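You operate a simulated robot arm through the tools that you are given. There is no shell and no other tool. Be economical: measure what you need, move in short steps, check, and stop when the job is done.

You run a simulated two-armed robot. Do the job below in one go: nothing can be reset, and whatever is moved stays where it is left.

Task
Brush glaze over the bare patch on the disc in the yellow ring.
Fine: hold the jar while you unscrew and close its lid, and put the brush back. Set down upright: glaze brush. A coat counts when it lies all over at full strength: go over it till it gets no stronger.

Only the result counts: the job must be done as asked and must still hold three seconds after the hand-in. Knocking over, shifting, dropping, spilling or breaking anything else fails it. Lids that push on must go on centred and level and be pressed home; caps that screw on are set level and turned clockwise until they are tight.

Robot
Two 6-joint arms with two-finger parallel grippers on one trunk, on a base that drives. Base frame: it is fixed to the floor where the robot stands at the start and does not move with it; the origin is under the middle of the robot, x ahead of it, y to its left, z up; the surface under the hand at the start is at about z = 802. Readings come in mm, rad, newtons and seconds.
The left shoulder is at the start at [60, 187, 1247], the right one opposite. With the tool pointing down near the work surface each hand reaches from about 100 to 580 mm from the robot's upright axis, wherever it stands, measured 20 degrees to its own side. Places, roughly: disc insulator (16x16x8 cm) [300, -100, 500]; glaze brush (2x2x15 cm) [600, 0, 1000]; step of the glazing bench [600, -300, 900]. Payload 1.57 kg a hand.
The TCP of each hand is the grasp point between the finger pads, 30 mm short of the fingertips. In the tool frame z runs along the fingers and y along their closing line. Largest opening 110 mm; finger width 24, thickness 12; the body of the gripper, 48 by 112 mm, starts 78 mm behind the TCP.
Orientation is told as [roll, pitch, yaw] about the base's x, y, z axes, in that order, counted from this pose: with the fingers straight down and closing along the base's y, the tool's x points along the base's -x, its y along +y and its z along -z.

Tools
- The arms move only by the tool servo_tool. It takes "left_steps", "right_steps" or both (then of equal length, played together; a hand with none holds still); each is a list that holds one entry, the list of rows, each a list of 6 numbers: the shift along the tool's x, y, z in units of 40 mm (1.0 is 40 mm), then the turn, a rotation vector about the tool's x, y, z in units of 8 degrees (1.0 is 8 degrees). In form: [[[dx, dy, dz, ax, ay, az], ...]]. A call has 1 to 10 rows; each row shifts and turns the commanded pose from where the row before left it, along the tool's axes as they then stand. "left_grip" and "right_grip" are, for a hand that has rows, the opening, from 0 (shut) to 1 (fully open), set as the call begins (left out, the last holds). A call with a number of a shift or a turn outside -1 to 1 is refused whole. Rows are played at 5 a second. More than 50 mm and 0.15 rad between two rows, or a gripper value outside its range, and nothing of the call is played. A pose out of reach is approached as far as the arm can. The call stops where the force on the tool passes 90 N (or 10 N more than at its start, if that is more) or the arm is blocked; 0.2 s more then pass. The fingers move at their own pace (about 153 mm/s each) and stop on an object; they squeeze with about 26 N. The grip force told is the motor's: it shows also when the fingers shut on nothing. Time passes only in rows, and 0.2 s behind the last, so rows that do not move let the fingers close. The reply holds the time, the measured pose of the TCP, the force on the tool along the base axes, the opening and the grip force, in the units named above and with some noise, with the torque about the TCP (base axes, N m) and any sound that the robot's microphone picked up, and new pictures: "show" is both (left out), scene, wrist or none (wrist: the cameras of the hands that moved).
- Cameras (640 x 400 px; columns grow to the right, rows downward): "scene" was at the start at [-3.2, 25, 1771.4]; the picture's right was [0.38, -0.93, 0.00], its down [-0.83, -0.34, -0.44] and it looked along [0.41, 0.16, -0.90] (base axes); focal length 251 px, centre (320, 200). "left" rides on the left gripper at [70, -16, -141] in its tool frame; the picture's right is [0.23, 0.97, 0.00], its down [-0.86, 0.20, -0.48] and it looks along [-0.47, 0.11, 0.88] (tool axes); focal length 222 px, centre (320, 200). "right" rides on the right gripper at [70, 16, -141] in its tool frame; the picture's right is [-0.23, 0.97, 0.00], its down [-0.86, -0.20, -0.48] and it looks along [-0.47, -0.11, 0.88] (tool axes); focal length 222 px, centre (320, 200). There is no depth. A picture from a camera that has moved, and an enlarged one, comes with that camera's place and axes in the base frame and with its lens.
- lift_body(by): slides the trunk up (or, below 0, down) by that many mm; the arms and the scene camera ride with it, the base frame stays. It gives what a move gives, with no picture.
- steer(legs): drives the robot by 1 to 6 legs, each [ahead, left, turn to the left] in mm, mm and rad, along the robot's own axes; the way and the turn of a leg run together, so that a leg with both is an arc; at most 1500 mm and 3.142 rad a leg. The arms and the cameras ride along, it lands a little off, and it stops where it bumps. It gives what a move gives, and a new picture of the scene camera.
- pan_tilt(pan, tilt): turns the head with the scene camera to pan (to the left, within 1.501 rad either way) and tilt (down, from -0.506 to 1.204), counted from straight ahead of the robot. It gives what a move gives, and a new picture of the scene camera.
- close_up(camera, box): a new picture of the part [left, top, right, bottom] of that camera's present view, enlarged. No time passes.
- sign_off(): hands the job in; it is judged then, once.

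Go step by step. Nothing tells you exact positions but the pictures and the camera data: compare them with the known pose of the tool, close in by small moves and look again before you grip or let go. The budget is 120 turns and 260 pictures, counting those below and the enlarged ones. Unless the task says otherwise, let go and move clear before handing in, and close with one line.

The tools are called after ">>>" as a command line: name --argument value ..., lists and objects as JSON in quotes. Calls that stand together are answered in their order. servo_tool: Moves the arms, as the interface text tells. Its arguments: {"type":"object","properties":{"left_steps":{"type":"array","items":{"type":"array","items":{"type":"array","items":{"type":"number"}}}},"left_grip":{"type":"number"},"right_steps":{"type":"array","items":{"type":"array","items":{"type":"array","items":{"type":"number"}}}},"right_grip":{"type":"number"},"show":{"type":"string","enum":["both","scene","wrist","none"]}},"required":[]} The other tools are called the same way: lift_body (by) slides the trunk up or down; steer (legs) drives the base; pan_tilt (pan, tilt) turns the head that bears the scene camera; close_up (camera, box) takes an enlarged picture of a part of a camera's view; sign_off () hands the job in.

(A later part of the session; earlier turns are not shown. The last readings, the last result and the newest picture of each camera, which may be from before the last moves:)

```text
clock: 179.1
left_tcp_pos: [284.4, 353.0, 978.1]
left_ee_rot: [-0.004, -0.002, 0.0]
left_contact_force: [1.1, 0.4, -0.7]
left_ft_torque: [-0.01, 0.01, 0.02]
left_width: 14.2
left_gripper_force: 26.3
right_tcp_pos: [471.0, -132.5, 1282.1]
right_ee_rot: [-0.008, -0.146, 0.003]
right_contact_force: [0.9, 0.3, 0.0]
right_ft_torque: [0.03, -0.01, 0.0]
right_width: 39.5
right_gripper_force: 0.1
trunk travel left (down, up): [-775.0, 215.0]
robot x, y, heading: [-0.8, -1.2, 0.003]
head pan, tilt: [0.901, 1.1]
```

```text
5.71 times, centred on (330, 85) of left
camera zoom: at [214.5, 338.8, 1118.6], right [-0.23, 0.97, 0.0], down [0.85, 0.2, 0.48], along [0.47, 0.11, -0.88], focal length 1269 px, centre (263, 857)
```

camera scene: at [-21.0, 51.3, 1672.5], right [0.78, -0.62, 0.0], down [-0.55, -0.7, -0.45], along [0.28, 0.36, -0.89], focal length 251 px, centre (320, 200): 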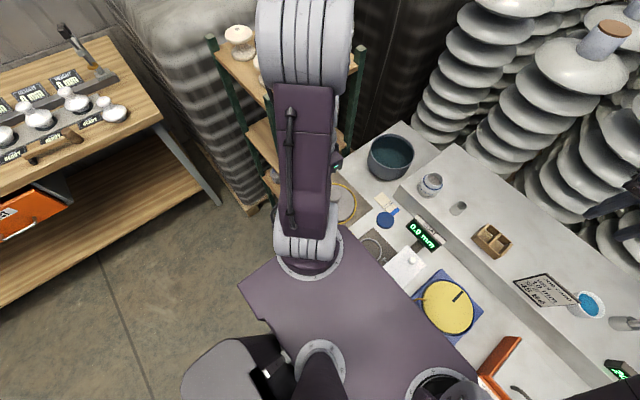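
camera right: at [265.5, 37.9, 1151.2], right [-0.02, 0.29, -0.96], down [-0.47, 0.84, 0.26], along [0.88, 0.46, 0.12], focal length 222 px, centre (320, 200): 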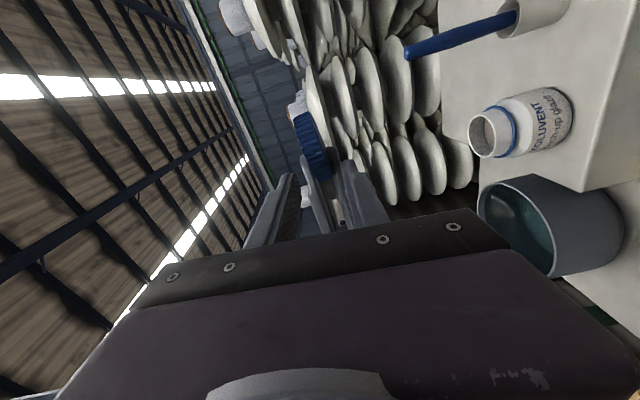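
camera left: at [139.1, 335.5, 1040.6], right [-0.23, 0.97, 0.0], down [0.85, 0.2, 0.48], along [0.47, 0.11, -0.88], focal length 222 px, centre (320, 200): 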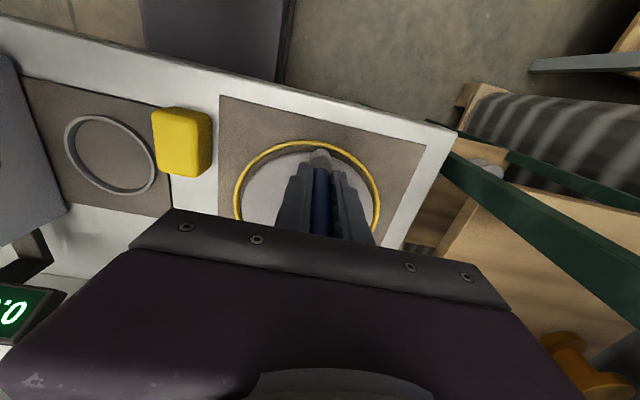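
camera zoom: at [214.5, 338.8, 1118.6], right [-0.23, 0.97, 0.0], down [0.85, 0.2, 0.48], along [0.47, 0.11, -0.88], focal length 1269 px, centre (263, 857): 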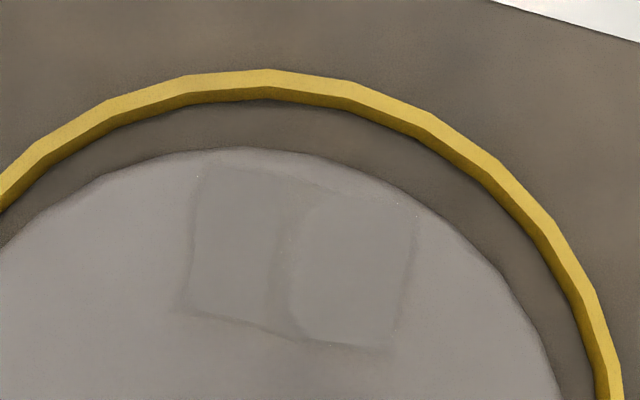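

The coat covers everything; there is only a faint seam along the middle. I'll finish with cross strokes along x over the whole patch to even it out.

>>> servo_tool --left_steps '[[[0.8, -0.25, 0.4, 0, 0, 0], [0.35, -0.25, 0.85, 0, 0, 0], [0, 0, 0.85, 0, 0, 0], [0.8, 0, 0.1, 0, 0, 0], [0, 0.13, 0, 0, 0, 0], [-0.8, 0, -0.1, 0, 0, 0], [0, 0.13, 0, 0, 0, 0], [0.8, 0, 0.1, 0, 0, 0], [0, 0.13, 0, 0, 0, 0], [-0.8, 0, -0.1, 0, 0, 0]]]' --show "none"

>>> servo_tool --left_steps '[[[0, 0.13, 0, 0, 0, 0], [0.8, 0, 0.1, 0, 0, 0], [0, 0.13, 0, 0, 0, 0], [-0.8, 0, -0.1, 0, 0, 0], [0, 0.13, 0, 0, 0, 0], [0.8, 0, 0.1, 0, 0, 0], [0, 0.13, 0, 0, 0, 0], [-0.8, 0, -0.1, 0, 0, 0], [0, 0.13, 0, 0, 0, 0], [0.8, 0, 0.1, 0, 0, 0]]]' --show "none"

>>> servo_tool --left_steps '[[[0, -0.5, 0, 0, 0, 0], [-0.8, 0, -0.1, 0, 0, 0], [0, -0.1, 0, 0, 0, 0], [0.8, 0, 0.1, 0, 0, 0], [0, 0, -1, 0, 0, 0], [-0.5, 0, -0.8, 0, 0, 0], [-0.9, 0, -0.35, 0, 0, 0]]]' --show "none"

>>> close_up --camera "left" --box '[260, 40, 400, 140]'

```text
clock: 181.3
left_tcp_pos: [238.1, 348.7, 891.8]
left_ee_rot: [-0.001, -0.003, 0.001]
left_contact_force: [-5.8, -4.5, 10.4]
left_ft_torque: [-0.25, 0.55, 0.02]
left_width: 14.2
left_gripper_force: 26.0
right_tcp_pos: [467.8, -135.4, 1282.5]
right_ee_rot: [-0.006, -0.15, 0.003]
right_contact_force: [-0.2, 0.0, -0.2]
right_ft_torque: [0.02, 0.0, 0.0]
right_width: 39.7
right_gripper_force: 0.0
trunk travel left (down, up): [-775.0, 215.0]
robot x, y, heading: [-0.7, -2.3, 0.002]
head pan, tilt: [0.901, 1.1]
```

```text
clock: 183.5
left_tcp_pos: [204.8, 375.0, 887.6]
left_ee_rot: [-0.002, -0.004, 0.001]
left_contact_force: [0.1, 0.4, 0.5]
left_ft_torque: [-0.01, -0.03, 0.02]
left_width: 14.3
left_gripper_force: 26.1
right_tcp_pos: [467.8, -131.9, 1283.1]
right_ee_rot: [-0.007, -0.149, 0.001]
right_contact_force: [-0.3, -1.1, 0.0]
right_ft_torque: [0.03, 0.0, 0.0]
right_width: 39.7
right_gripper_force: 0.1
trunk travel left (down, up): [-775.0, 215.0]
robot x, y, heading: [-2.9, -2.6, 0.0]
head pan, tilt: [0.901, 1.1]
```

```text
clock: 185.1
left_tcp_pos: [260.7, 351.7, 972.5]
left_ee_rot: [-0.003, -0.003, 0.0]
left_contact_force: [0.6, -0.3, -0.6]
left_ft_torque: [-0.01, 0.05, 0.02]
left_width: 14.2
left_gripper_force: 26.0
right_tcp_pos: [471.4, -132.9, 1282.3]
right_ee_rot: [-0.007, -0.147, 0.0]
right_contact_force: [0.2, 0.3, -0.3]
right_ft_torque: [-0.01, 0.03, 0.0]
right_width: 39.6
right_gripper_force: 0.1
trunk travel left (down, up): [-775.0, 215.0]
robot x, y, heading: [-1.0, 0.2, -0.001]
head pan, tilt: [0.901, 1.1]
```

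```text
4.00 times, centred on (330, 90) of left
camera zoom: at [191.0, 336.9, 1113.5], right [-0.23, 0.97, 0.0], down [0.85, 0.2, 0.48], along [0.47, 0.11, -0.88], focal length 888 px, centre (280, 640)
```

zoom: 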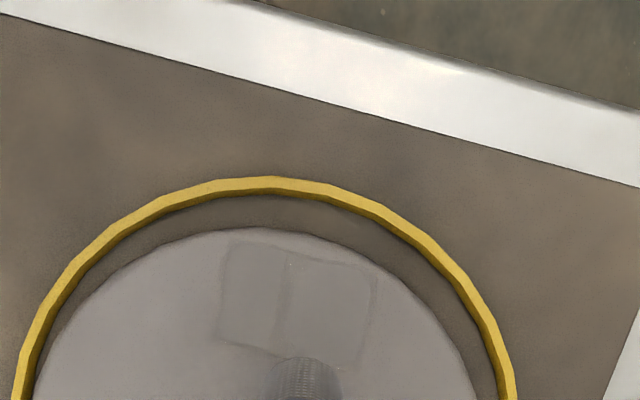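

The coat is even and no longer changes. Now I'll take the brush back above its cup.

>>> servo_tool --left_steps '[[[-0.5, -0.5, -0.7, 0, 0, 0], [-0.75, -0.75, -0.5, 0, 0, 0], [-0.75, -0.78, -0.4, 0, 0, 0], [-0.75, -0.78, -0.4, 0, 0, 0], [-0.75, -0.78, -0.4, 0, 0, 0], [-0.75, -0.78, -0.3, 0, 0, 0], [-0.75, -0.79, -0.2, 0, 0, 0], [-0.75, -0.79, -0.1, 0, 0, 0], [-0.75, -0.8, 0, 0, 0, 0], [-0.7, -0.78, 0, 0, 0, 0]]]' --show "wrist"

>>> close_up --camera "left" --box '[240, 60, 400, 240]'

>>> pan_tilt --pan 0.2 --tilt 0.9

>>> close_up --camera "scene" --box '[280, 110, 440, 240]'

```text
clock: 187.3
left_tcp_pos: [547.4, 51.4, 1096.4]
left_ee_rot: [0.0, -0.002, 0.0]
left_contact_force: [0.8, -0.4, -0.6]
left_ft_torque: [0.03, 0.01, 0.01]
left_width: 14.3
left_gripper_force: 26.1
right_tcp_pos: [470.7, -135.2, 1282.3]
right_ee_rot: [-0.005, -0.147, -0.001]
right_contact_force: [1.1, 0.1, -0.1]
right_ft_torque: [0.02, 0.01, 0.02]
right_width: 39.4
right_gripper_force: 0.0
trunk travel left (down, up): [-775.0, 215.0]
robot x, y, heading: [0.2, 0.5, 0.001]
head pan, tilt: [0.901, 1.1]
camera left: at [478.1, 35.8, 1237.6], right [-0.23, 0.97, 0.0], down [0.85, 0.2, 0.48], along [0.47, 0.11, -0.88], focal length 222 px, centre (320, 200)
```

left: 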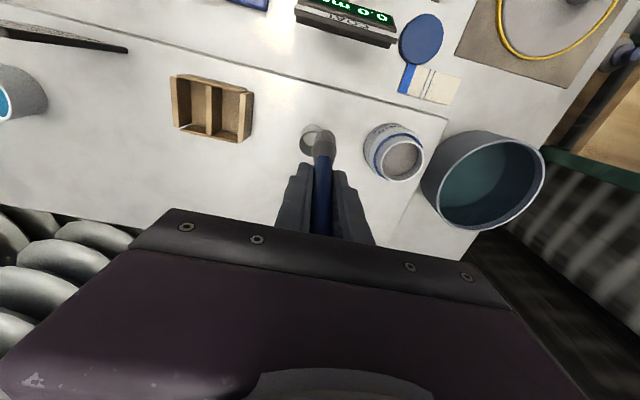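

```text
2.22 times, centred on (320, 150) of left
camera zoom: at [478.1, 35.8, 1237.6], right [-0.23, 0.97, 0.0], down [0.85, 0.2, 0.48], along [0.47, 0.11, -0.88], focal length 494 px, centre (320, 311)
```

zoom: 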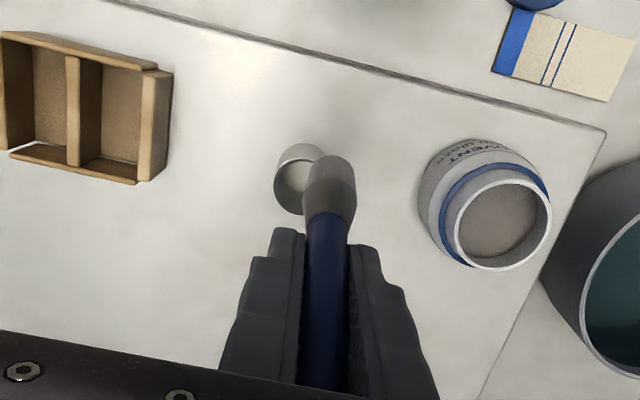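

```text
clock: 188.3
left_tcp_pos: [546.3, 52.8, 1098.1]
left_ee_rot: [-0.002, -0.006, 0.001]
left_contact_force: [0.0, 0.2, -0.4]
left_ft_torque: [-0.01, -0.01, -0.01]
left_width: 14.0
left_gripper_force: 25.9
right_tcp_pos: [469.2, -133.7, 1281.8]
right_ee_rot: [-0.008, -0.148, 0.001]
right_contact_force: [-0.4, 0.4, 0.3]
right_ft_torque: [0.0, -0.02, 0.02]
right_width: 39.5
right_gripper_force: 0.0
trunk travel left (down, up): [-775.0, 215.0]
robot x, y, heading: [-1.8, 0.3, 0.003]
head pan, tilt: [0.201, 0.901]
camera scene: at [13.8, 16.9, 1686.3], right [0.2, -0.98, 0.0], down [-0.77, -0.16, -0.62], along [0.61, 0.12, -0.78], focal length 251 px, centre (320, 200)
```

scene: 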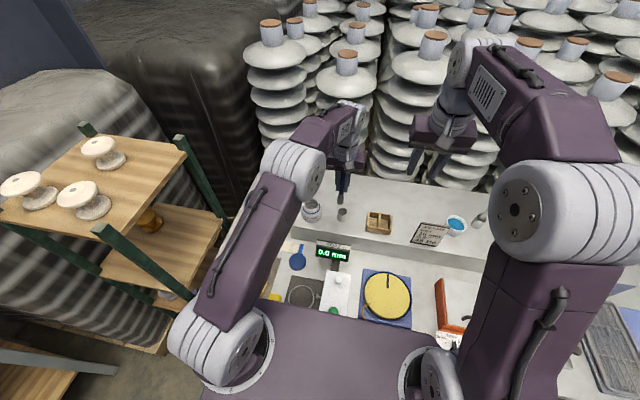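

```text
3.08 times, centred on (360, 175) of scene
camera zoom: at [13.8, 16.9, 1686.3], right [0.2, -0.98, 0.0], down [-0.77, -0.16, -0.62], along [0.61, 0.12, -0.78], focal length 772 px, centre (197, 277)
```

zoom: 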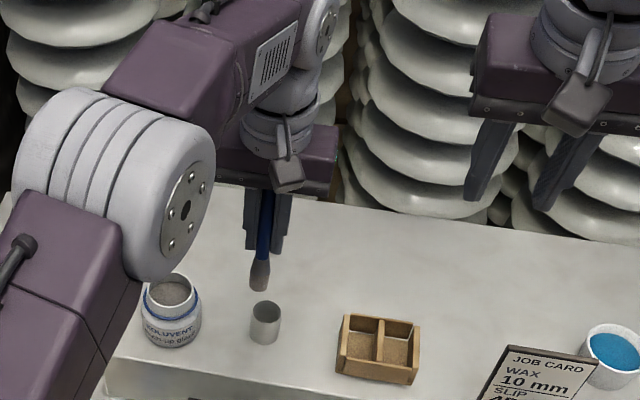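

The brush is tilted about 15° in the grip, tip toward the robot. I'll tilt the hand to make the brush vertical, then centre it over the cup.

>>> servo_tool --left_steps '[[[0, 0, 0, 0, -0.95, 0], [0, 0, 0, 0, -0.95, 0], [-0.145, -0.28, 0.04, 0, 0, 0], [0, 0, 0, 0, 0, 0]]]' --show "wrist"

>>> close_up --camera "left" --box '[240, 60, 400, 240]'

>>> close_up --camera "scene" --box '[310, 140, 390, 240]'

```text
clock: 189.3
left_tcp_pos: [553.6, 41.5, 1095.3]
left_ee_rot: [-0.004, -0.271, 0.001]
left_contact_force: [-0.5, -0.6, -0.1]
left_ft_torque: [0.01, -0.03, 0.0]
left_width: 13.9
left_gripper_force: 26.3
right_tcp_pos: [470.0, -134.2, 1283.4]
right_ee_rot: [-0.007, -0.148, 0.002]
right_contact_force: [-0.2, -0.6, 0.7]
right_ft_torque: [0.0, 0.0, 0.04]
right_width: 39.6
right_gripper_force: 0.1
trunk travel left (down, up): [-775.0, 215.0]
robot x, y, heading: [-1.2, 2.9, 0.002]
head pan, tilt: [0.201, 0.901]
camera left: at [449.2, 26.0, 1214.1], right [-0.22, 0.97, -0.06], down [0.7, 0.2, 0.69], along [0.68, 0.11, -0.72], focal length 222 px, centre (320, 200)
```

left: 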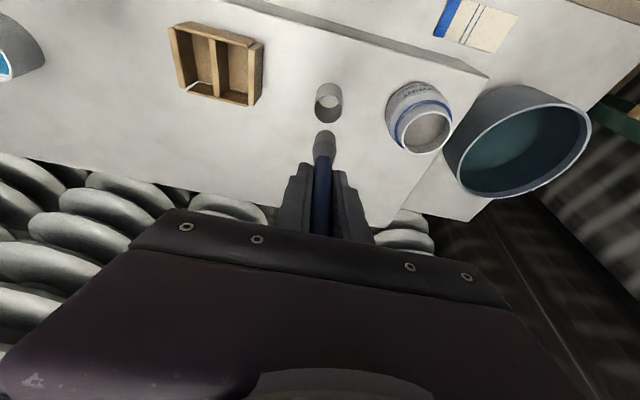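

```text
2.22 times, centred on (320, 150) of left
camera zoom: at [449.2, 26.0, 1214.1], right [-0.22, 0.97, -0.06], down [0.7, 0.2, 0.69], along [0.68, 0.11, -0.72], focal length 494 px, centre (320, 311)
```

zoom: 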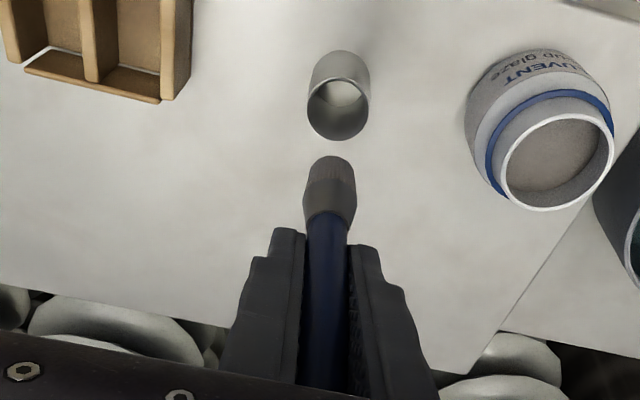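

```text
4.00 times, centred on (350, 190) of scene
camera zoom: at [13.5, 17.1, 1686.3], right [0.2, -0.98, 0.0], down [-0.77, -0.16, -0.62], along [0.61, 0.12, -0.78], focal length 1004 px, centre (200, 240)
```

zoom: 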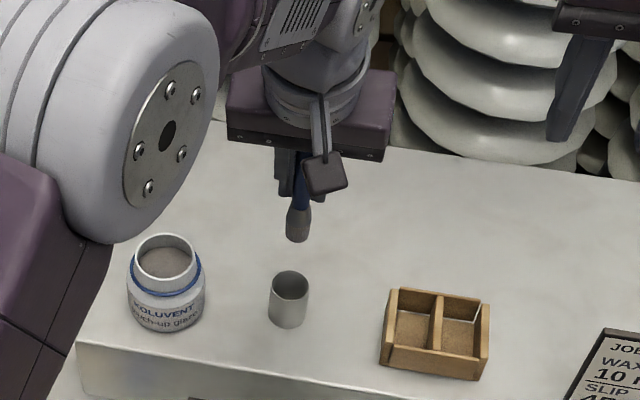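

The brush is vertical with its tip at [553.6, 41.5, 1010], right over the cup at [552, 42]. I'll lower it in, release, and rise.

>>> servo_tool --left_steps '[[[0.2, 0, 0.66, 0, 0, 0], [0.2, 0, 0.67, 0, 0, 0], [0.19, 0, 0.67, 0, 0, 0], [0.15, 0, 0.5, 0, 0, 0]]]' --show "wrist"

>>> close_up --camera "scene" --box '[310, 140, 390, 240]'

```text
clock: 190.3
left_tcp_pos: [554.3, 40.3, 989.5]
left_ee_rot: [-0.002, -0.268, 0.0]
left_contact_force: [-0.2, -0.1, -0.5]
left_ft_torque: [0.02, -0.01, 0.0]
left_width: 14.1
left_gripper_force: 25.8
right_tcp_pos: [470.3, -134.7, 1282.8]
right_ee_rot: [-0.007, -0.148, 0.002]
right_contact_force: [-0.4, 0.2, 0.4]
right_ft_torque: [-0.02, 0.02, 0.01]
right_width: 39.4
right_gripper_force: 0.0
trunk travel left (down, up): [-775.0, 215.0]
robot x, y, heading: [0.9, -3.4, 0.001]
head pan, tilt: [0.201, 0.901]
camera left: at [449.3, 25.0, 1106.9], right [-0.22, 0.97, -0.06], down [0.7, 0.2, 0.69], along [0.68, 0.11, -0.72], focal length 222 px, centre (320, 200)
```

left: 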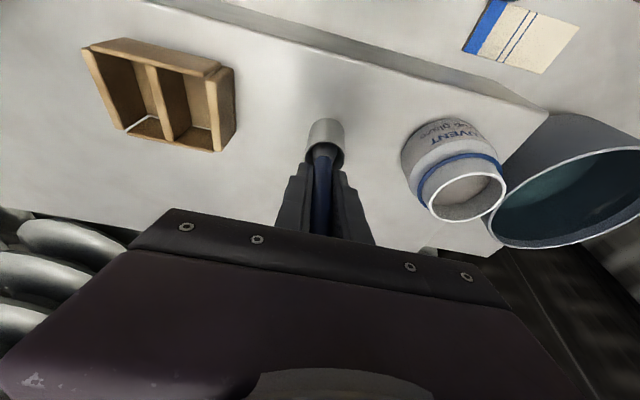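

```text
4.00 times, centred on (350, 190) of scene
camera zoom: at [14.9, 16.9, 1686.3], right [0.2, -0.98, 0.0], down [-0.77, -0.16, -0.62], along [0.61, 0.12, -0.78], focal length 1004 px, centre (200, 240)
```

zoom: 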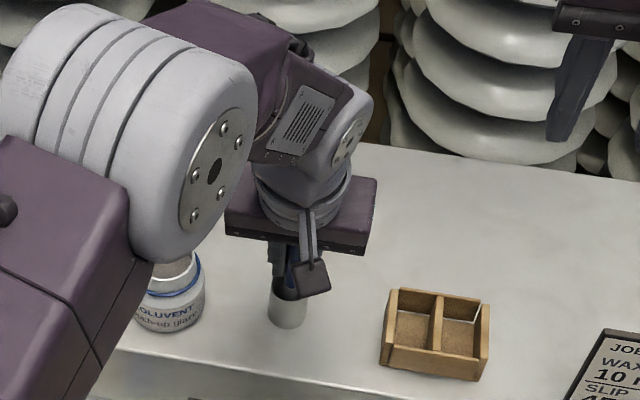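

The brush is inside its cup. I'll lower 4 mm more, let go and rise straight up, then check.

>>> servo_tool --left_steps '[[[0.03, 0, 0.1, 0, 0, 0], [0, 0, 0, 0, 0, 0]]]' --show "none"

>>> servo_tool --left_steps '[[[0, 0, 0, 0, 0, 0], [0, 0, 0, 0, 0, 0], [-0.13, 0, -0.48, 0, 0, 0], [-0.26, 0, -0.95, 0, 0, 0], [-0.26, 0, -0.95, 0, 0, 0], [-0.2, 0, -0.7, 0, 0, 0], [0, 0, 0, 0, 0.97, 0], [0, 0, 0, 0, 0.97, 0]]]' --left_grip 0.6 --show "wrist"

>>> close_up --camera "scene" --box '[310, 140, 390, 240]'

```text
clock: 190.9
left_tcp_pos: [553.4, 40.7, 985.7]
left_ee_rot: [-0.001, -0.269, -0.001]
left_contact_force: [-0.1, -0.3, 0.2]
left_ft_torque: [0.03, 0.03, 0.02]
left_width: 14.3
left_gripper_force: 25.8
right_tcp_pos: [469.8, -135.0, 1282.9]
right_ee_rot: [-0.008, -0.148, 0.001]
right_contact_force: [0.5, -0.3, 0.8]
right_ft_torque: [-0.02, -0.03, 0.0]
right_width: 39.5
right_gripper_force: 0.1
trunk travel left (down, up): [-775.0, 215.0]
robot x, y, heading: [-0.1, -3.0, -0.0]
head pan, tilt: [0.201, 0.901]
```

```text
clock: 192.8
left_tcp_pos: [552.9, 38.9, 1112.5]
left_ee_rot: [-0.001, 0.003, 0.0]
left_contact_force: [0.2, -0.2, 0.9]
left_ft_torque: [0.01, 0.03, -0.01]
left_width: 66.0
left_gripper_force: 0.0
right_tcp_pos: [470.8, -133.7, 1282.3]
right_ee_rot: [-0.006, -0.147, 0.001]
right_contact_force: [0.5, -0.1, 0.2]
right_ft_torque: [0.01, -0.01, 0.04]
right_width: 39.2
right_gripper_force: 0.0
trunk travel left (down, up): [-775.0, 215.0]
robot x, y, heading: [-1.2, -1.0, 0.002]
head pan, tilt: [0.201, 0.901]
camera left: at [484.6, 24.2, 1254.0], right [-0.23, 0.97, 0.0], down [0.86, 0.2, 0.47], along [0.46, 0.11, -0.88], focal length 222 px, centre (320, 200)
```

left: 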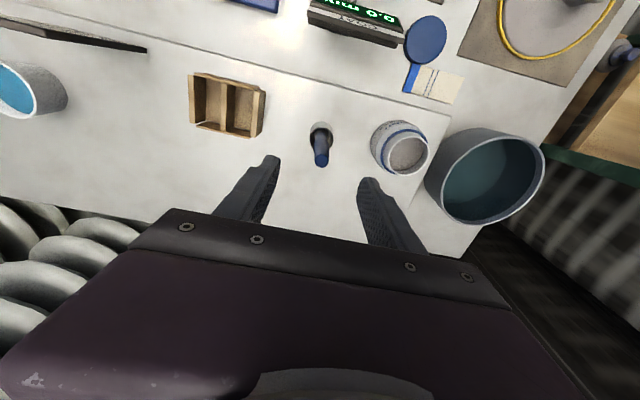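

```text
4.00 times, centred on (350, 190) of scene
camera zoom: at [16.2, 17.1, 1686.3], right [0.2, -0.98, 0.0], down [-0.77, -0.16, -0.62], along [0.61, 0.12, -0.78], focal length 1004 px, centre (200, 240)
```

zoom: 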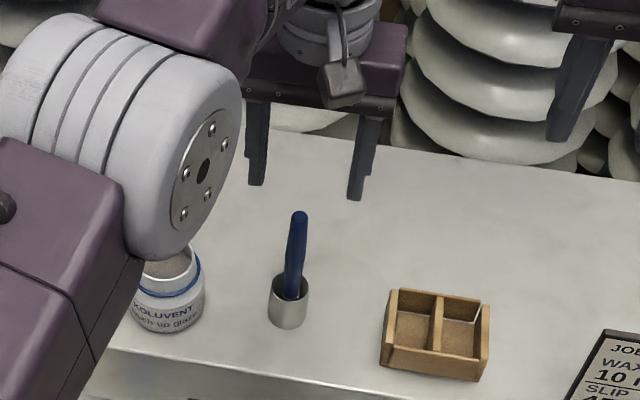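

The brush stands upright in its cup again. Next, the left hand goes back over the lid at [386, 177.5].

>>> servo_tool --left_steps '[[[0.84, 0.69, 0, 0, 0, 0], [0.84, 0.69, 0, 0, 0, 0], [0.84, 0.69, 0, 0, 0, 0], [0.84, 0.69, 0, 0, 0, 0], [0.82, 0.69, 0, 0, 0, 0], [0, 0, 1, 0, 0, 0], [0, 0, 1, 0, 0, 0], [0, 0, 1, 0, 0, 0], [0, 0, 1, 0, 0, 0], [0, 0, 1, 0, 0, 0]]]' --left_grip 0.75 --show "wrist"

```text
clock: 194.9
left_tcp_pos: [385.7, 178.3, 913.5]
left_ee_rot: [-0.002, 0.0, 0.001]
left_contact_force: [0.5, -0.4, -0.8]
left_ft_torque: [0.03, -0.02, 0.02]
left_width: 82.3
left_gripper_force: 0.1
right_tcp_pos: [471.0, -133.5, 1282.8]
right_ee_rot: [-0.007, -0.148, 0.002]
right_contact_force: [0.1, 0.0, -0.2]
right_ft_torque: [-0.01, 0.01, 0.01]
right_width: 39.7
right_gripper_force: 0.0
trunk travel left (down, up): [-775.0, 215.0]
robot x, y, heading: [-1.3, -2.5, -0.0]
head pan, tilt: [0.201, 0.901]
camera left: at [316.6, 162.6, 1054.3], right [-0.23, 0.97, 0.0], down [0.86, 0.2, 0.48], along [0.47, 0.11, -0.88], focal length 222 px, centre (320, 200)
```

left: 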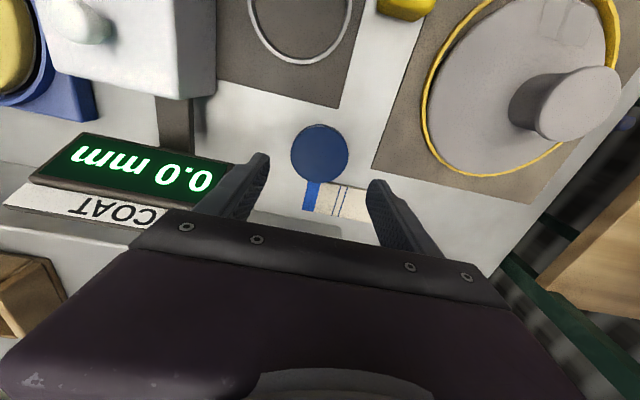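

The lid is exactly below. I'll descend, grip it, lift and wait off to the left. Meanwhile the right arm starts back toward the jar.

>>> servo_tool --left_steps '[[[0, 0, 0.65, 0, 0, 0], [0, 0, 0.65, 0, 0, 0], [0, 0, 0.62, 0, 0, 0]]]' --show "none"

>>> servo_tool --left_steps '[[[0, 0, 0, 0, 0, 0], [0, 0, 0, 0, 0, 0], [0, 0, 0, 0, 0, 0], [0, 0, -0.8, 0, 0, 0], [0, 0, -1, 0, 0, 0], [0, 0, -1, 0, 0, 0], [0, 0, -1, 0, 0, 0], [0, 0, -1, 0, 0, 0], [0, 0, -1, 0, 0, 0], [0, 0, -1, 0, 0, 0]]]' --left_grip 0 --show "none"

>>> servo_tool --left_steps '[[[0, 0, -0.8, 0, 0, 0], [0.2, 0.9, -0.2, 0, 0, 0], [0.2, 0.9, -0.2, 0, 0, 0], [0.2, 0.9, -0.2, 0, 0, 0], [0.2, 0.9, -0.2, 0, 0, 0], [0.2, 0.9, -0.2, 0, 0, 0], [0.2, 0.9, 0, 0, 0, 0], [0, 0, 0, 0, 0, 0]]]' --right_steps '[[[0, 0.6, 0, 0, -0.96, 0], [0, 0.6, 0, 0, -0.96, 0], [0, 0.6, 0, 0, -0.96, 0], [0, 0.6, 0, 0, -0.96, 0], [0, 0.6, 0, 0, -0.96, 0], [0, 0.6, 0, 0, -0.96, 0], [0, 0.6, 0, 0, -0.96, 0], [0, 0.6, 0, 0, -0.96, 0]]]' --right_grip 1 --show "both"

```text
clock: 195.8
left_tcp_pos: [383.4, 177.1, 836.2]
left_ee_rot: [0.0, -0.001, 0.0]
left_contact_force: [0.5, 0.8, 0.0]
left_ft_torque: [-0.02, -0.02, -0.05]
left_width: 82.7
left_gripper_force: 0.0
right_tcp_pos: [469.9, -133.0, 1284.1]
right_ee_rot: [-0.008, -0.149, 0.002]
right_contact_force: [-0.4, -0.7, 0.1]
right_ft_torque: [0.01, -0.02, -0.01]
right_width: 39.4
right_gripper_force: 0.0
trunk travel left (down, up): [-775.0, 215.0]
robot x, y, heading: [2.3, -1.1, -0.004]
head pan, tilt: [0.201, 0.901]
```

```text
clock: 197.9
left_tcp_pos: [383.3, 179.3, 1108.9]
left_ee_rot: [-0.002, 0.001, -0.001]
left_contact_force: [1.6, -0.4, 0.5]
left_ft_torque: [0.01, -0.02, -0.01]
left_width: 62.4
left_gripper_force: 26.4
right_tcp_pos: [468.9, -134.1, 1283.8]
right_ee_rot: [-0.007, -0.151, 0.0]
right_contact_force: [-0.5, -0.3, 0.0]
right_ft_torque: [-0.01, -0.04, 0.0]
right_width: 39.6
right_gripper_force: 0.0
trunk travel left (down, up): [-775.0, 215.0]
robot x, y, heading: [1.1, -3.8, 0.001]
head pan, tilt: [0.201, 0.901]
```

```text
clock: 199.8
left_tcp_pos: [337.7, 396.9, 1179.8]
left_ee_rot: [-0.001, 0.003, 0.0]
left_contact_force: [0.3, -0.2, -0.5]
left_ft_torque: [0.02, 0.0, -0.01]
left_width: 62.2
left_gripper_force: 25.9
right_tcp_pos: [470.3, 60.2, 1282.4]
right_ee_rot: [-0.025, -1.221, 0.025]
right_contact_force: [-0.4, -0.1, -0.3]
right_ft_torque: [0.0, -0.02, -0.02]
right_width: 110.1
right_gripper_force: 0.0
trunk travel left (down, up): [-775.0, 215.0]
robot x, y, heading: [0.4, 2.7, 0.006]
head pan, tilt: [0.201, 0.901]
camera scene: at [13.7, 18.1, 1686.4], right [0.2, -0.98, 0.0], down [-0.77, -0.16, -0.62], along [0.61, 0.12, -0.78], focal length 251 px, centre (320, 200)
camera right: at [313.2, 76.6, 1263.9], right [0.08, 0.98, 0.21], down [-0.16, -0.19, 0.97], along [0.98, -0.11, 0.14], focal length 222 px, centre (320, 200)
camera left: at [268.8, 382.2, 1321.7], right [-0.23, 0.97, 0.0], down [0.86, 0.2, 0.48], along [0.46, 0.11, -0.88], focal length 222 px, centre (320, 200)
```

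scene: 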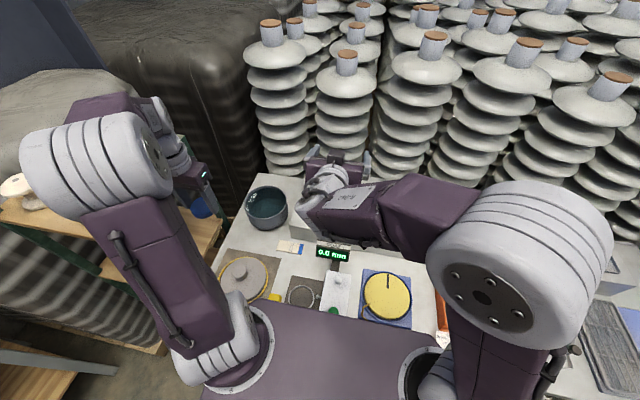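
right: 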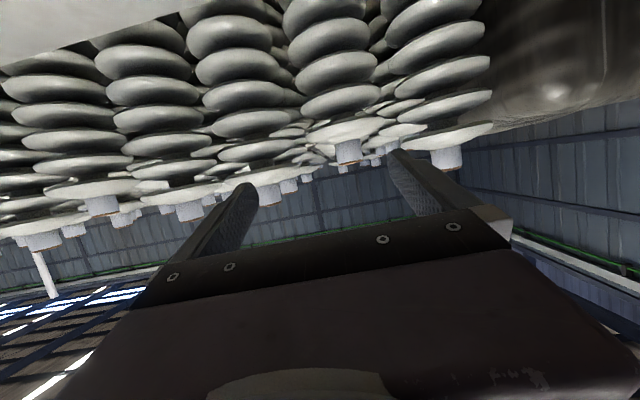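
left: 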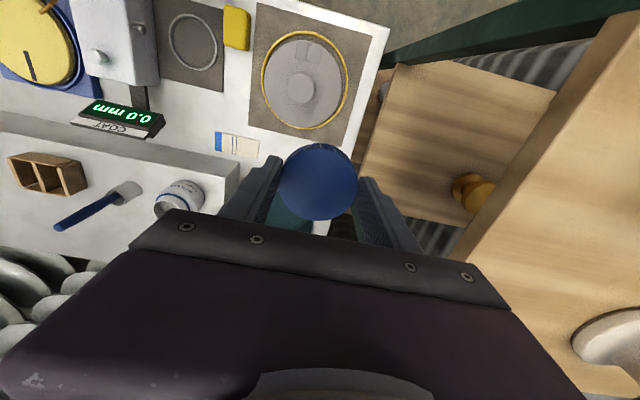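

The lid is in the left hand and the right is coming in. I'll lower the right in front of the jar.

>>> servo_tool --right_steps '[[[0.9, 0.35, 0.15, 0, 0, 0], [0.9, 0.35, 0.15, 0, 0, 0], [0.9, 0.35, 0.15, 0, 0, 0], [0.9, 0.35, 0.25, 0, 0, 0], [0.9, 0.35, 0.25, 0, 0, 0], [0.9, 0.35, 0.25, 0, 0, 0], [0.9, 0.33, 0.32, 0, 0, 0], [0.9, 0, 0.32, 0, 0, 0]]]' --show "wrist"

>>> close_up --camera "left" --box '[0, 100, 300, 260]'

```text
clock: 201.6
left_tcp_pos: [338.2, 397.3, 1180.9]
left_ee_rot: [-0.003, 0.001, 0.0]
left_contact_force: [-0.5, 0.6, 0.6]
left_ft_torque: [0.01, 0.03, 0.01]
left_width: 62.2
left_gripper_force: 25.8
right_tcp_pos: [443.6, 156.8, 988.6]
right_ee_rot: [-0.018, -1.222, 0.018]
right_contact_force: [0.1, -0.2, 0.4]
right_ft_torque: [0.04, -0.02, -0.01]
right_width: 110.1
right_gripper_force: 0.1
trunk travel left (down, up): [-775.0, 215.0]
robot x, y, heading: [2.4, -1.1, 0.003]
head pan, tilt: [0.201, 0.901]
camera right: at [284.7, 174.6, 971.8], right [0.08, 0.98, 0.21], down [-0.16, -0.19, 0.97], along [0.98, -0.11, 0.14], focal length 222 px, centre (320, 200)
```

right: 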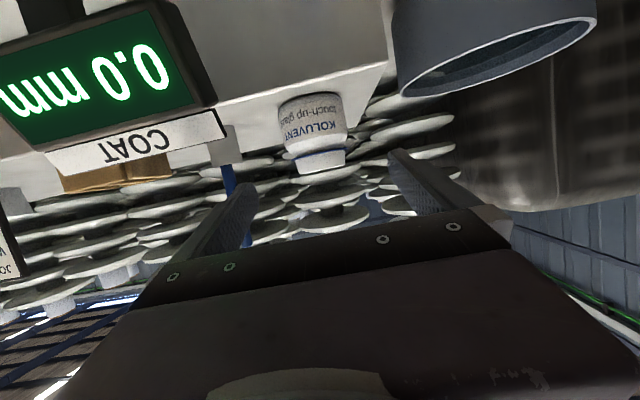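

```text
2.13 times, centred on (150, 180) of left
camera zoom: at [269.3, 381.2, 1321.8], right [-0.23, 0.97, 0.0], down [0.86, 0.2, 0.48], along [0.46, 0.11, -0.88], focal length 474 px, centre (683, 243)
```

zoom: 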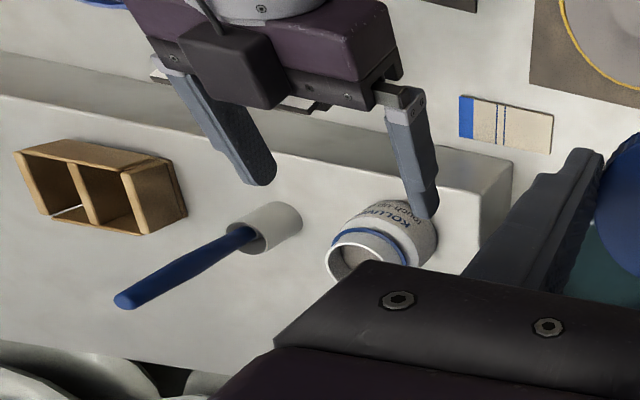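

The jar is in line at y≈157.5. I'll slide the right fingers around it and close.

>>> servo_tool --right_steps '[[[0.35, 0.02, 0, 0, 0, 0], [0.36, 0, 0, 0, 0, 0], [0, 0, 0.62, 0, 0, 0], [0, 0, 0.62, 0, 0, 0], [0, 0, 0.62, 0, 0, 0], [0, 0, 0.58, 0, 0, 0]]]' --show "wrist"

>>> servo_tool --right_steps '[[[0, 0, 0, 0, 0, 0], [0, 0, 0, 0, 0, 0], [0, 0, 0, 0, 0, 0], [0, 0, 0, 0, 0, 0]]]' --right_grip 0 --show "none"

>>> servo_tool --left_steps '[[[-0.55, -0.65, 0, 0, 0, 0], [-0.55, -0.65, 0, 0, 0, 0], [-0.55, -0.65, 0, 0, 0, 0], [-0.55, -0.65, 0, 0, 0, 0], [-0.55, -0.65, 0, 0, 0, 0], [-0.55, -0.65, 0, 0, 0, 0], [-0.55, -0.65, 0.1, 0, 0, 0], [-0.55, -0.65, 0.3, 0, 0, 0], [-0.55, -0.65, 0.4, 0, 0, 0]]]' --show "wrist"

```text
clock: 202.9
left_tcp_pos: [338.7, 395.5, 1180.9]
left_ee_rot: [-0.002, 0.002, 0.0]
left_contact_force: [-0.2, -0.8, 0.3]
left_ft_torque: [0.0, -0.03, 0.01]
left_width: 62.3
left_gripper_force: 26.2
right_tcp_pos: [525.5, 154.7, 926.0]
right_ee_rot: [-0.019, -1.22, 0.019]
right_contact_force: [-0.5, 0.1, 0.2]
right_ft_torque: [-0.02, 0.02, -0.03]
right_width: 110.0
right_gripper_force: 0.0
trunk travel left (down, up): [-775.0, 215.0]
robot x, y, heading: [-0.7, 1.5, -0.001]
head pan, tilt: [0.201, 0.901]
camera right: at [367.4, 172.3, 908.4], right [0.08, 0.98, 0.21], down [-0.16, -0.19, 0.97], along [0.98, -0.11, 0.14], focal length 222 px, centre (320, 200)
```

right: 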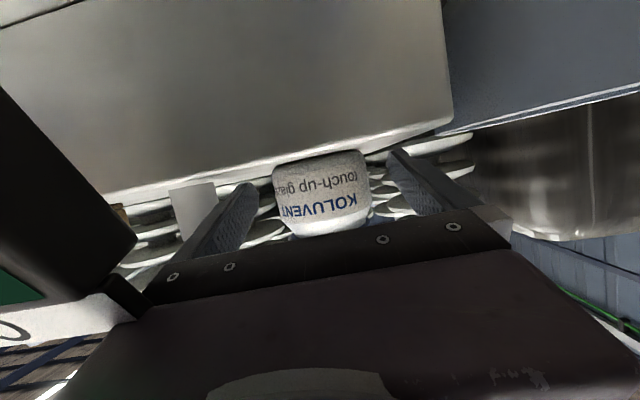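

```text
clock: 203.9
left_tcp_pos: [338.7, 396.2, 1181.6]
left_ee_rot: [-0.003, 0.001, -0.001]
left_contact_force: [0.7, 0.4, 0.1]
left_ft_torque: [-0.02, 0.01, -0.04]
left_width: 62.1
left_gripper_force: 25.9
right_tcp_pos: [523.3, 154.7, 925.9]
right_ee_rot: [-0.019, -1.22, 0.017]
right_contact_force: [0.3, -1.3, 0.2]
right_ft_torque: [0.07, -0.05, -0.02]
right_width: 70.7
right_gripper_force: 26.2
trunk travel left (down, up): [-775.0, 215.0]
robot x, y, heading: [1.1, -0.2, -0.001]
head pan, tilt: [0.201, 0.901]
```

```text
clock: 205.9
left_tcp_pos: [539.2, 161.7, 1147.9]
left_ee_rot: [-0.001, 0.0, -0.001]
left_contact_force: [0.2, 0.2, -0.4]
left_ft_torque: [0.02, -0.02, 0.01]
left_width: 62.3
left_gripper_force: 25.6
right_tcp_pos: [524.6, 155.7, 926.6]
right_ee_rot: [-0.017, -1.219, 0.015]
right_contact_force: [1.2, 0.4, -0.5]
right_ft_torque: [0.04, -0.09, 0.01]
right_width: 70.7
right_gripper_force: 25.9
trunk travel left (down, up): [-775.0, 215.0]
robot x, y, heading: [-0.6, -2.0, 0.002]
head pan, tilt: [0.201, 0.901]
camera left: at [470.4, 145.7, 1290.0], right [-0.23, 0.97, 0.0], down [0.86, 0.2, 0.48], along [0.46, 0.11, -0.88], focal length 222 px, centre (320, 200)
```

left: 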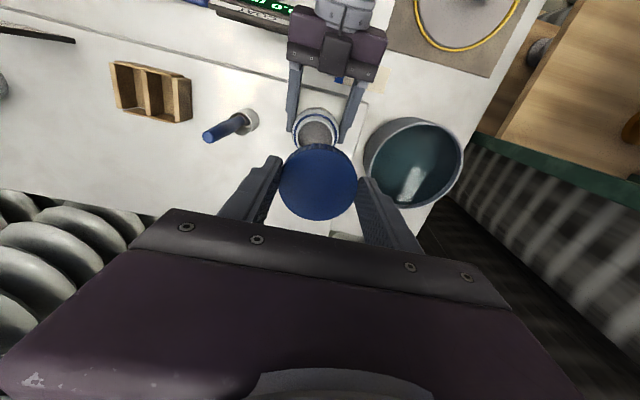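

The jar is held at 71 mm. I'll lower the lid to about 10 mm above the rim and check alignment from the cameras.

>>> servo_tool --left_steps '[[[-0.09, -0.14, 0.9, 0, 0, 0], [0, 0, 0.9, 0, 0, 0], [0, 0, 0.9, 0, 0, 0], [0, 0, 0.8, 0, 0, 0]]]' --show "none"

>>> close_up --camera "left" --box '[240, 80, 400, 240]'

>>> close_up --camera "scene" --box '[280, 160, 360, 240]'

>>> close_up --camera "right" --box '[220, 130, 420, 300]'

```text
clock: 206.9
left_tcp_pos: [541.0, 153.4, 1010.0]
left_ee_rot: [-0.001, 0.0, -0.001]
left_contact_force: [-0.2, 0.2, -0.3]
left_ft_torque: [0.0, 0.01, -0.01]
left_width: 61.8
left_gripper_force: 25.9
right_tcp_pos: [523.9, 155.0, 925.6]
right_ee_rot: [-0.018, -1.221, 0.017]
right_contact_force: [1.2, 0.0, 0.1]
right_ft_torque: [0.08, 0.0, -0.02]
right_width: 70.8
right_gripper_force: 26.3
trunk travel left (down, up): [-775.0, 215.0]
robot x, y, heading: [-1.5, -2.9, -0.002]
head pan, tilt: [0.201, 0.901]
```

```text
2.50 times, centred on (320, 160) of left
camera zoom: at [471.5, 138.0, 1150.8], right [-0.23, 0.97, 0.0], down [0.86, 0.2, 0.48], along [0.47, 0.11, -0.88], focal length 555 px, centre (320, 300)
```

zoom: 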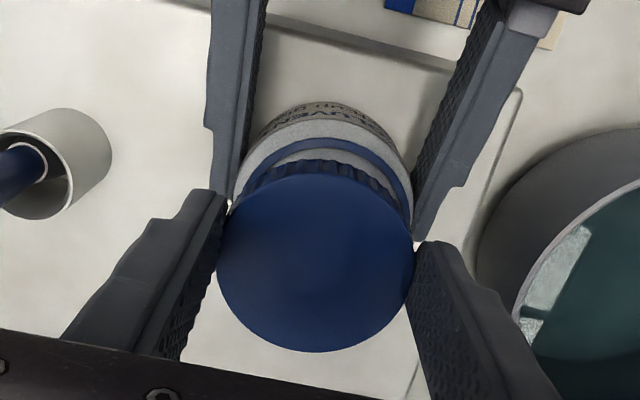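

```text
5.00 times, centred on (320, 200) of scene
camera zoom: at [13.9, 16.9, 1686.4], right [0.2, -0.98, 0.0], down [-0.77, -0.16, -0.62], along [0.61, 0.12, -0.78], focal length 1255 px, centre (320, 200)
```

zoom: 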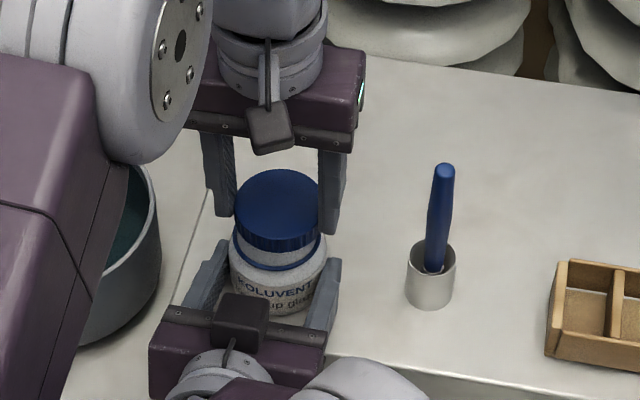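

```text
2.35 times, centred on (320, 215) of right
camera zoom: at [366.6, 172.5, 908.7], right [0.08, 0.98, 0.21], down [-0.16, -0.19, 0.97], along [0.98, -0.11, 0.14], focal length 523 px, centre (320, 165)
```

zoom: 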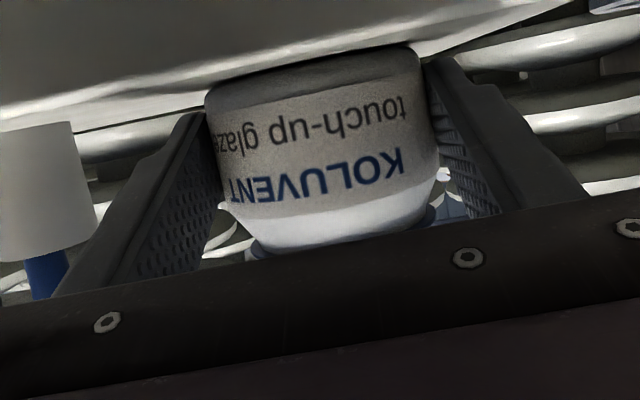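

Alignment looks within a millimetre or two. I'll turn the left hand counter-clockwise for range, then lower until the lid touches the threads.

>>> servo_tool --left_steps '[[[0, 0, 0, 0, 0, -1], [0, 0, 0, 0, 0, -1], [0, 0, 0, 0, 0, -1], [0, 0, 0, 0, 0, -1], [0, 0, 0, 0, 0, -1], [0, 0, 0, 0, 0, -1], [0, 0, 0, 0, 0, -1], [0, 0, 0, 0, 0, -1], [0, 0, 0, 0, 0, -1], [0, 0, 0, 0, 0, -1]]]' --show "none"

>>> servo_tool --left_steps '[[[0, 0, 0, 0, 0, -1], [0, 0, 0, 0, 0, -1], [0, 0, 0, 0, 0, -1], [0, 0, 0, 0, 0, -1], [0, 0, 0, 0, 0, -1], [0, 0, 0, 0, 0, -1], [0, 0, 0, 0, 0, -1], [0, 0, 0.25, 0, 0, 0], [0, 0, 0.25, 0, 0, 0], [0, 0, 0, 0, 0, 0]]]' --show "wrist"

>>> close_up --camera "scene" --box '[280, 160, 360, 240]'

```text
clock: 209.2
left_tcp_pos: [539.1, 153.0, 1009.8]
left_ee_rot: [0.0, 0.003, 1.4]
left_contact_force: [-1.0, -0.6, 1.3]
left_ft_torque: [-0.02, -0.01, -0.03]
left_width: 62.4
left_gripper_force: 25.8
right_tcp_pos: [524.4, 156.1, 925.6]
right_ee_rot: [-0.018, -1.219, 0.014]
right_contact_force: [1.1, 1.0, -0.2]
right_ft_torque: [0.17, -0.05, 0.03]
right_width: 70.4
right_gripper_force: 26.0
trunk travel left (down, up): [-775.0, 215.0]
robot x, y, heading: [2.8, 1.2, 0.002]
head pan, tilt: [0.201, 0.901]
```

```text
clock: 211.3
left_tcp_pos: [539.8, 154.3, 991.6]
left_ee_rot: [-0.001, 0.003, 2.373]
left_contact_force: [2.2, -5.0, 23.4]
left_ft_torque: [-0.24, -0.26, -0.03]
left_width: 61.9
left_gripper_force: 26.0
right_tcp_pos: [522.5, 155.3, 925.5]
right_ee_rot: [-0.019, -1.219, 0.021]
right_contact_force: [0.1, 2.9, -8.0]
right_ft_torque: [-0.05, -0.06, 0.02]
right_width: 70.2
right_gripper_force: 25.7
trunk travel left (down, up): [-775.0, 215.0]
robot x, y, heading: [-0.6, 0.4, -0.0]
head pan, tilt: [0.201, 0.901]
camera left: at [601.1, 117.5, 1132.3], right [-0.51, -0.86, 0.0], down [-0.76, 0.45, 0.48], along [-0.41, 0.24, -0.88], focal length 222 px, centre (320, 200)
```

left: 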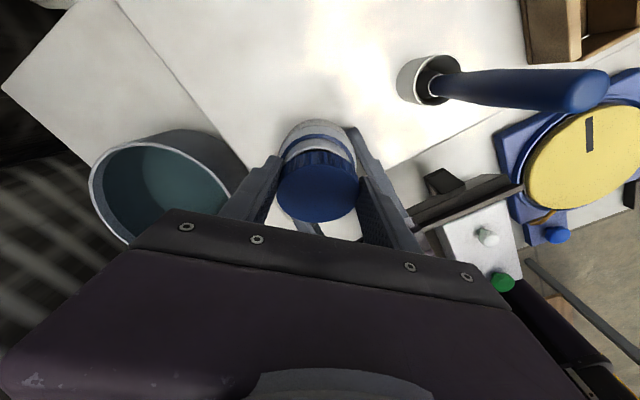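

```text
5.00 times, centred on (320, 200) of scene
camera zoom: at [11.6, 15.8, 1686.4], right [0.2, -0.98, 0.0], down [-0.77, -0.16, -0.62], along [0.61, 0.12, -0.78], focal length 1255 px, centre (320, 200)
```

zoom: 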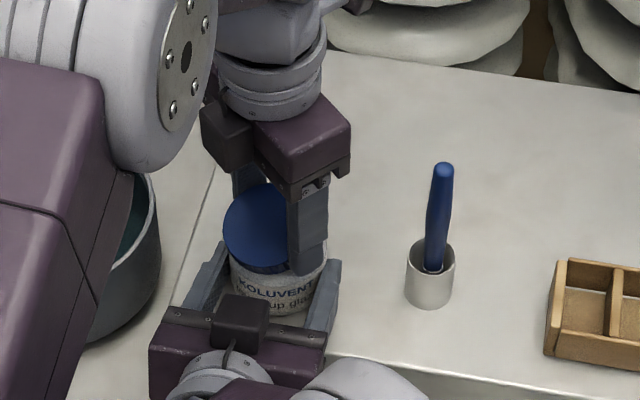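

The lid sits about 5 mm off the hand's centre, so after turning it is not over the jar ([536, 158] against [547, 155]). I'll raise, shift it onto the jar, set it down, then regrip it centred.

>>> servo_tool --left_steps '[[[0, 0, -0.2, 0, 0, 0], [0.26, -0.145, 0, 0, 0, 0], [0, 0, 0.12, 0, 0, 0], [0, 0, 0.1, 0, 0, 0], [0, 0, 0, 0, 0, 0]]]' --show "wrist"

>>> close_up --camera "left" --box '[240, 80, 400, 240]'

>>> close_up --camera "scene" --box '[290, 180, 350, 240]'

```text
clock: 212.6
left_tcp_pos: [551.2, 149.2, 990.0]
left_ee_rot: [0.002, 0.001, 2.374]
left_contact_force: [-13.2, -0.3, 16.7]
left_ft_torque: [0.31, 0.81, 0.15]
left_width: 62.1
left_gripper_force: 25.7
right_tcp_pos: [524.1, 154.0, 926.2]
right_ee_rot: [-0.017, -1.221, 0.013]
right_contact_force: [17.8, -1.0, -5.2]
right_ft_torque: [-0.06, -0.02, -0.23]
right_width: 70.6
right_gripper_force: 25.7
trunk travel left (down, up): [-775.0, 215.0]
robot x, y, heading: [0.0, -1.1, -0.003]
head pan, tilt: [0.201, 0.901]
camera left: at [613.2, 114.1, 1129.7], right [-0.51, -0.86, 0.0], down [-0.75, 0.45, 0.48], along [-0.41, 0.24, -0.88], focal length 222 px, centre (320, 200)
```

left: 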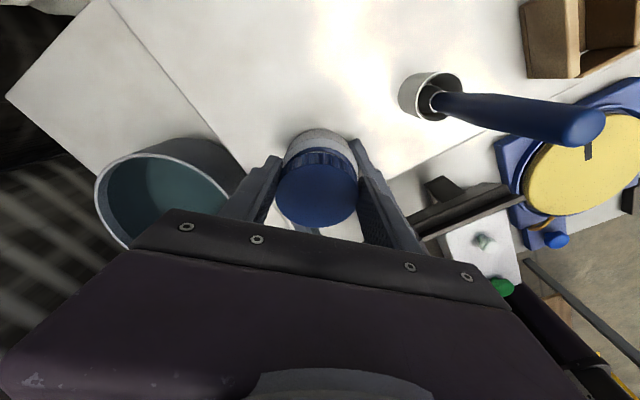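

```text
2.50 times, centred on (320, 160) of left
camera zoom: at [613.2, 114.1, 1129.7], right [-0.51, -0.86, 0.0], down [-0.75, 0.45, 0.48], along [-0.41, 0.24, -0.88], focal length 555 px, centre (320, 300)
```

zoom: 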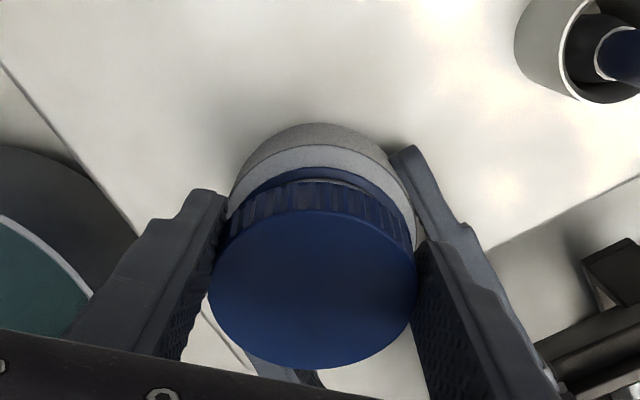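

```text
6.67 times, centred on (320, 210) of scene
camera zoom: at [13.1, 16.2, 1686.4], right [0.2, -0.98, 0.0], down [-0.77, -0.16, -0.62], along [0.61, 0.12, -0.78], focal length 1673 px, centre (320, 133)
```

zoom: 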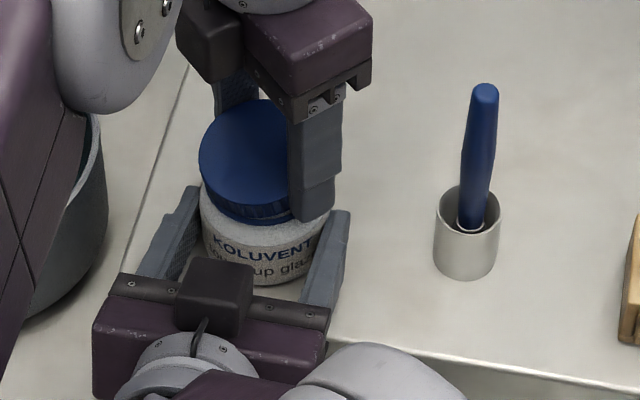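

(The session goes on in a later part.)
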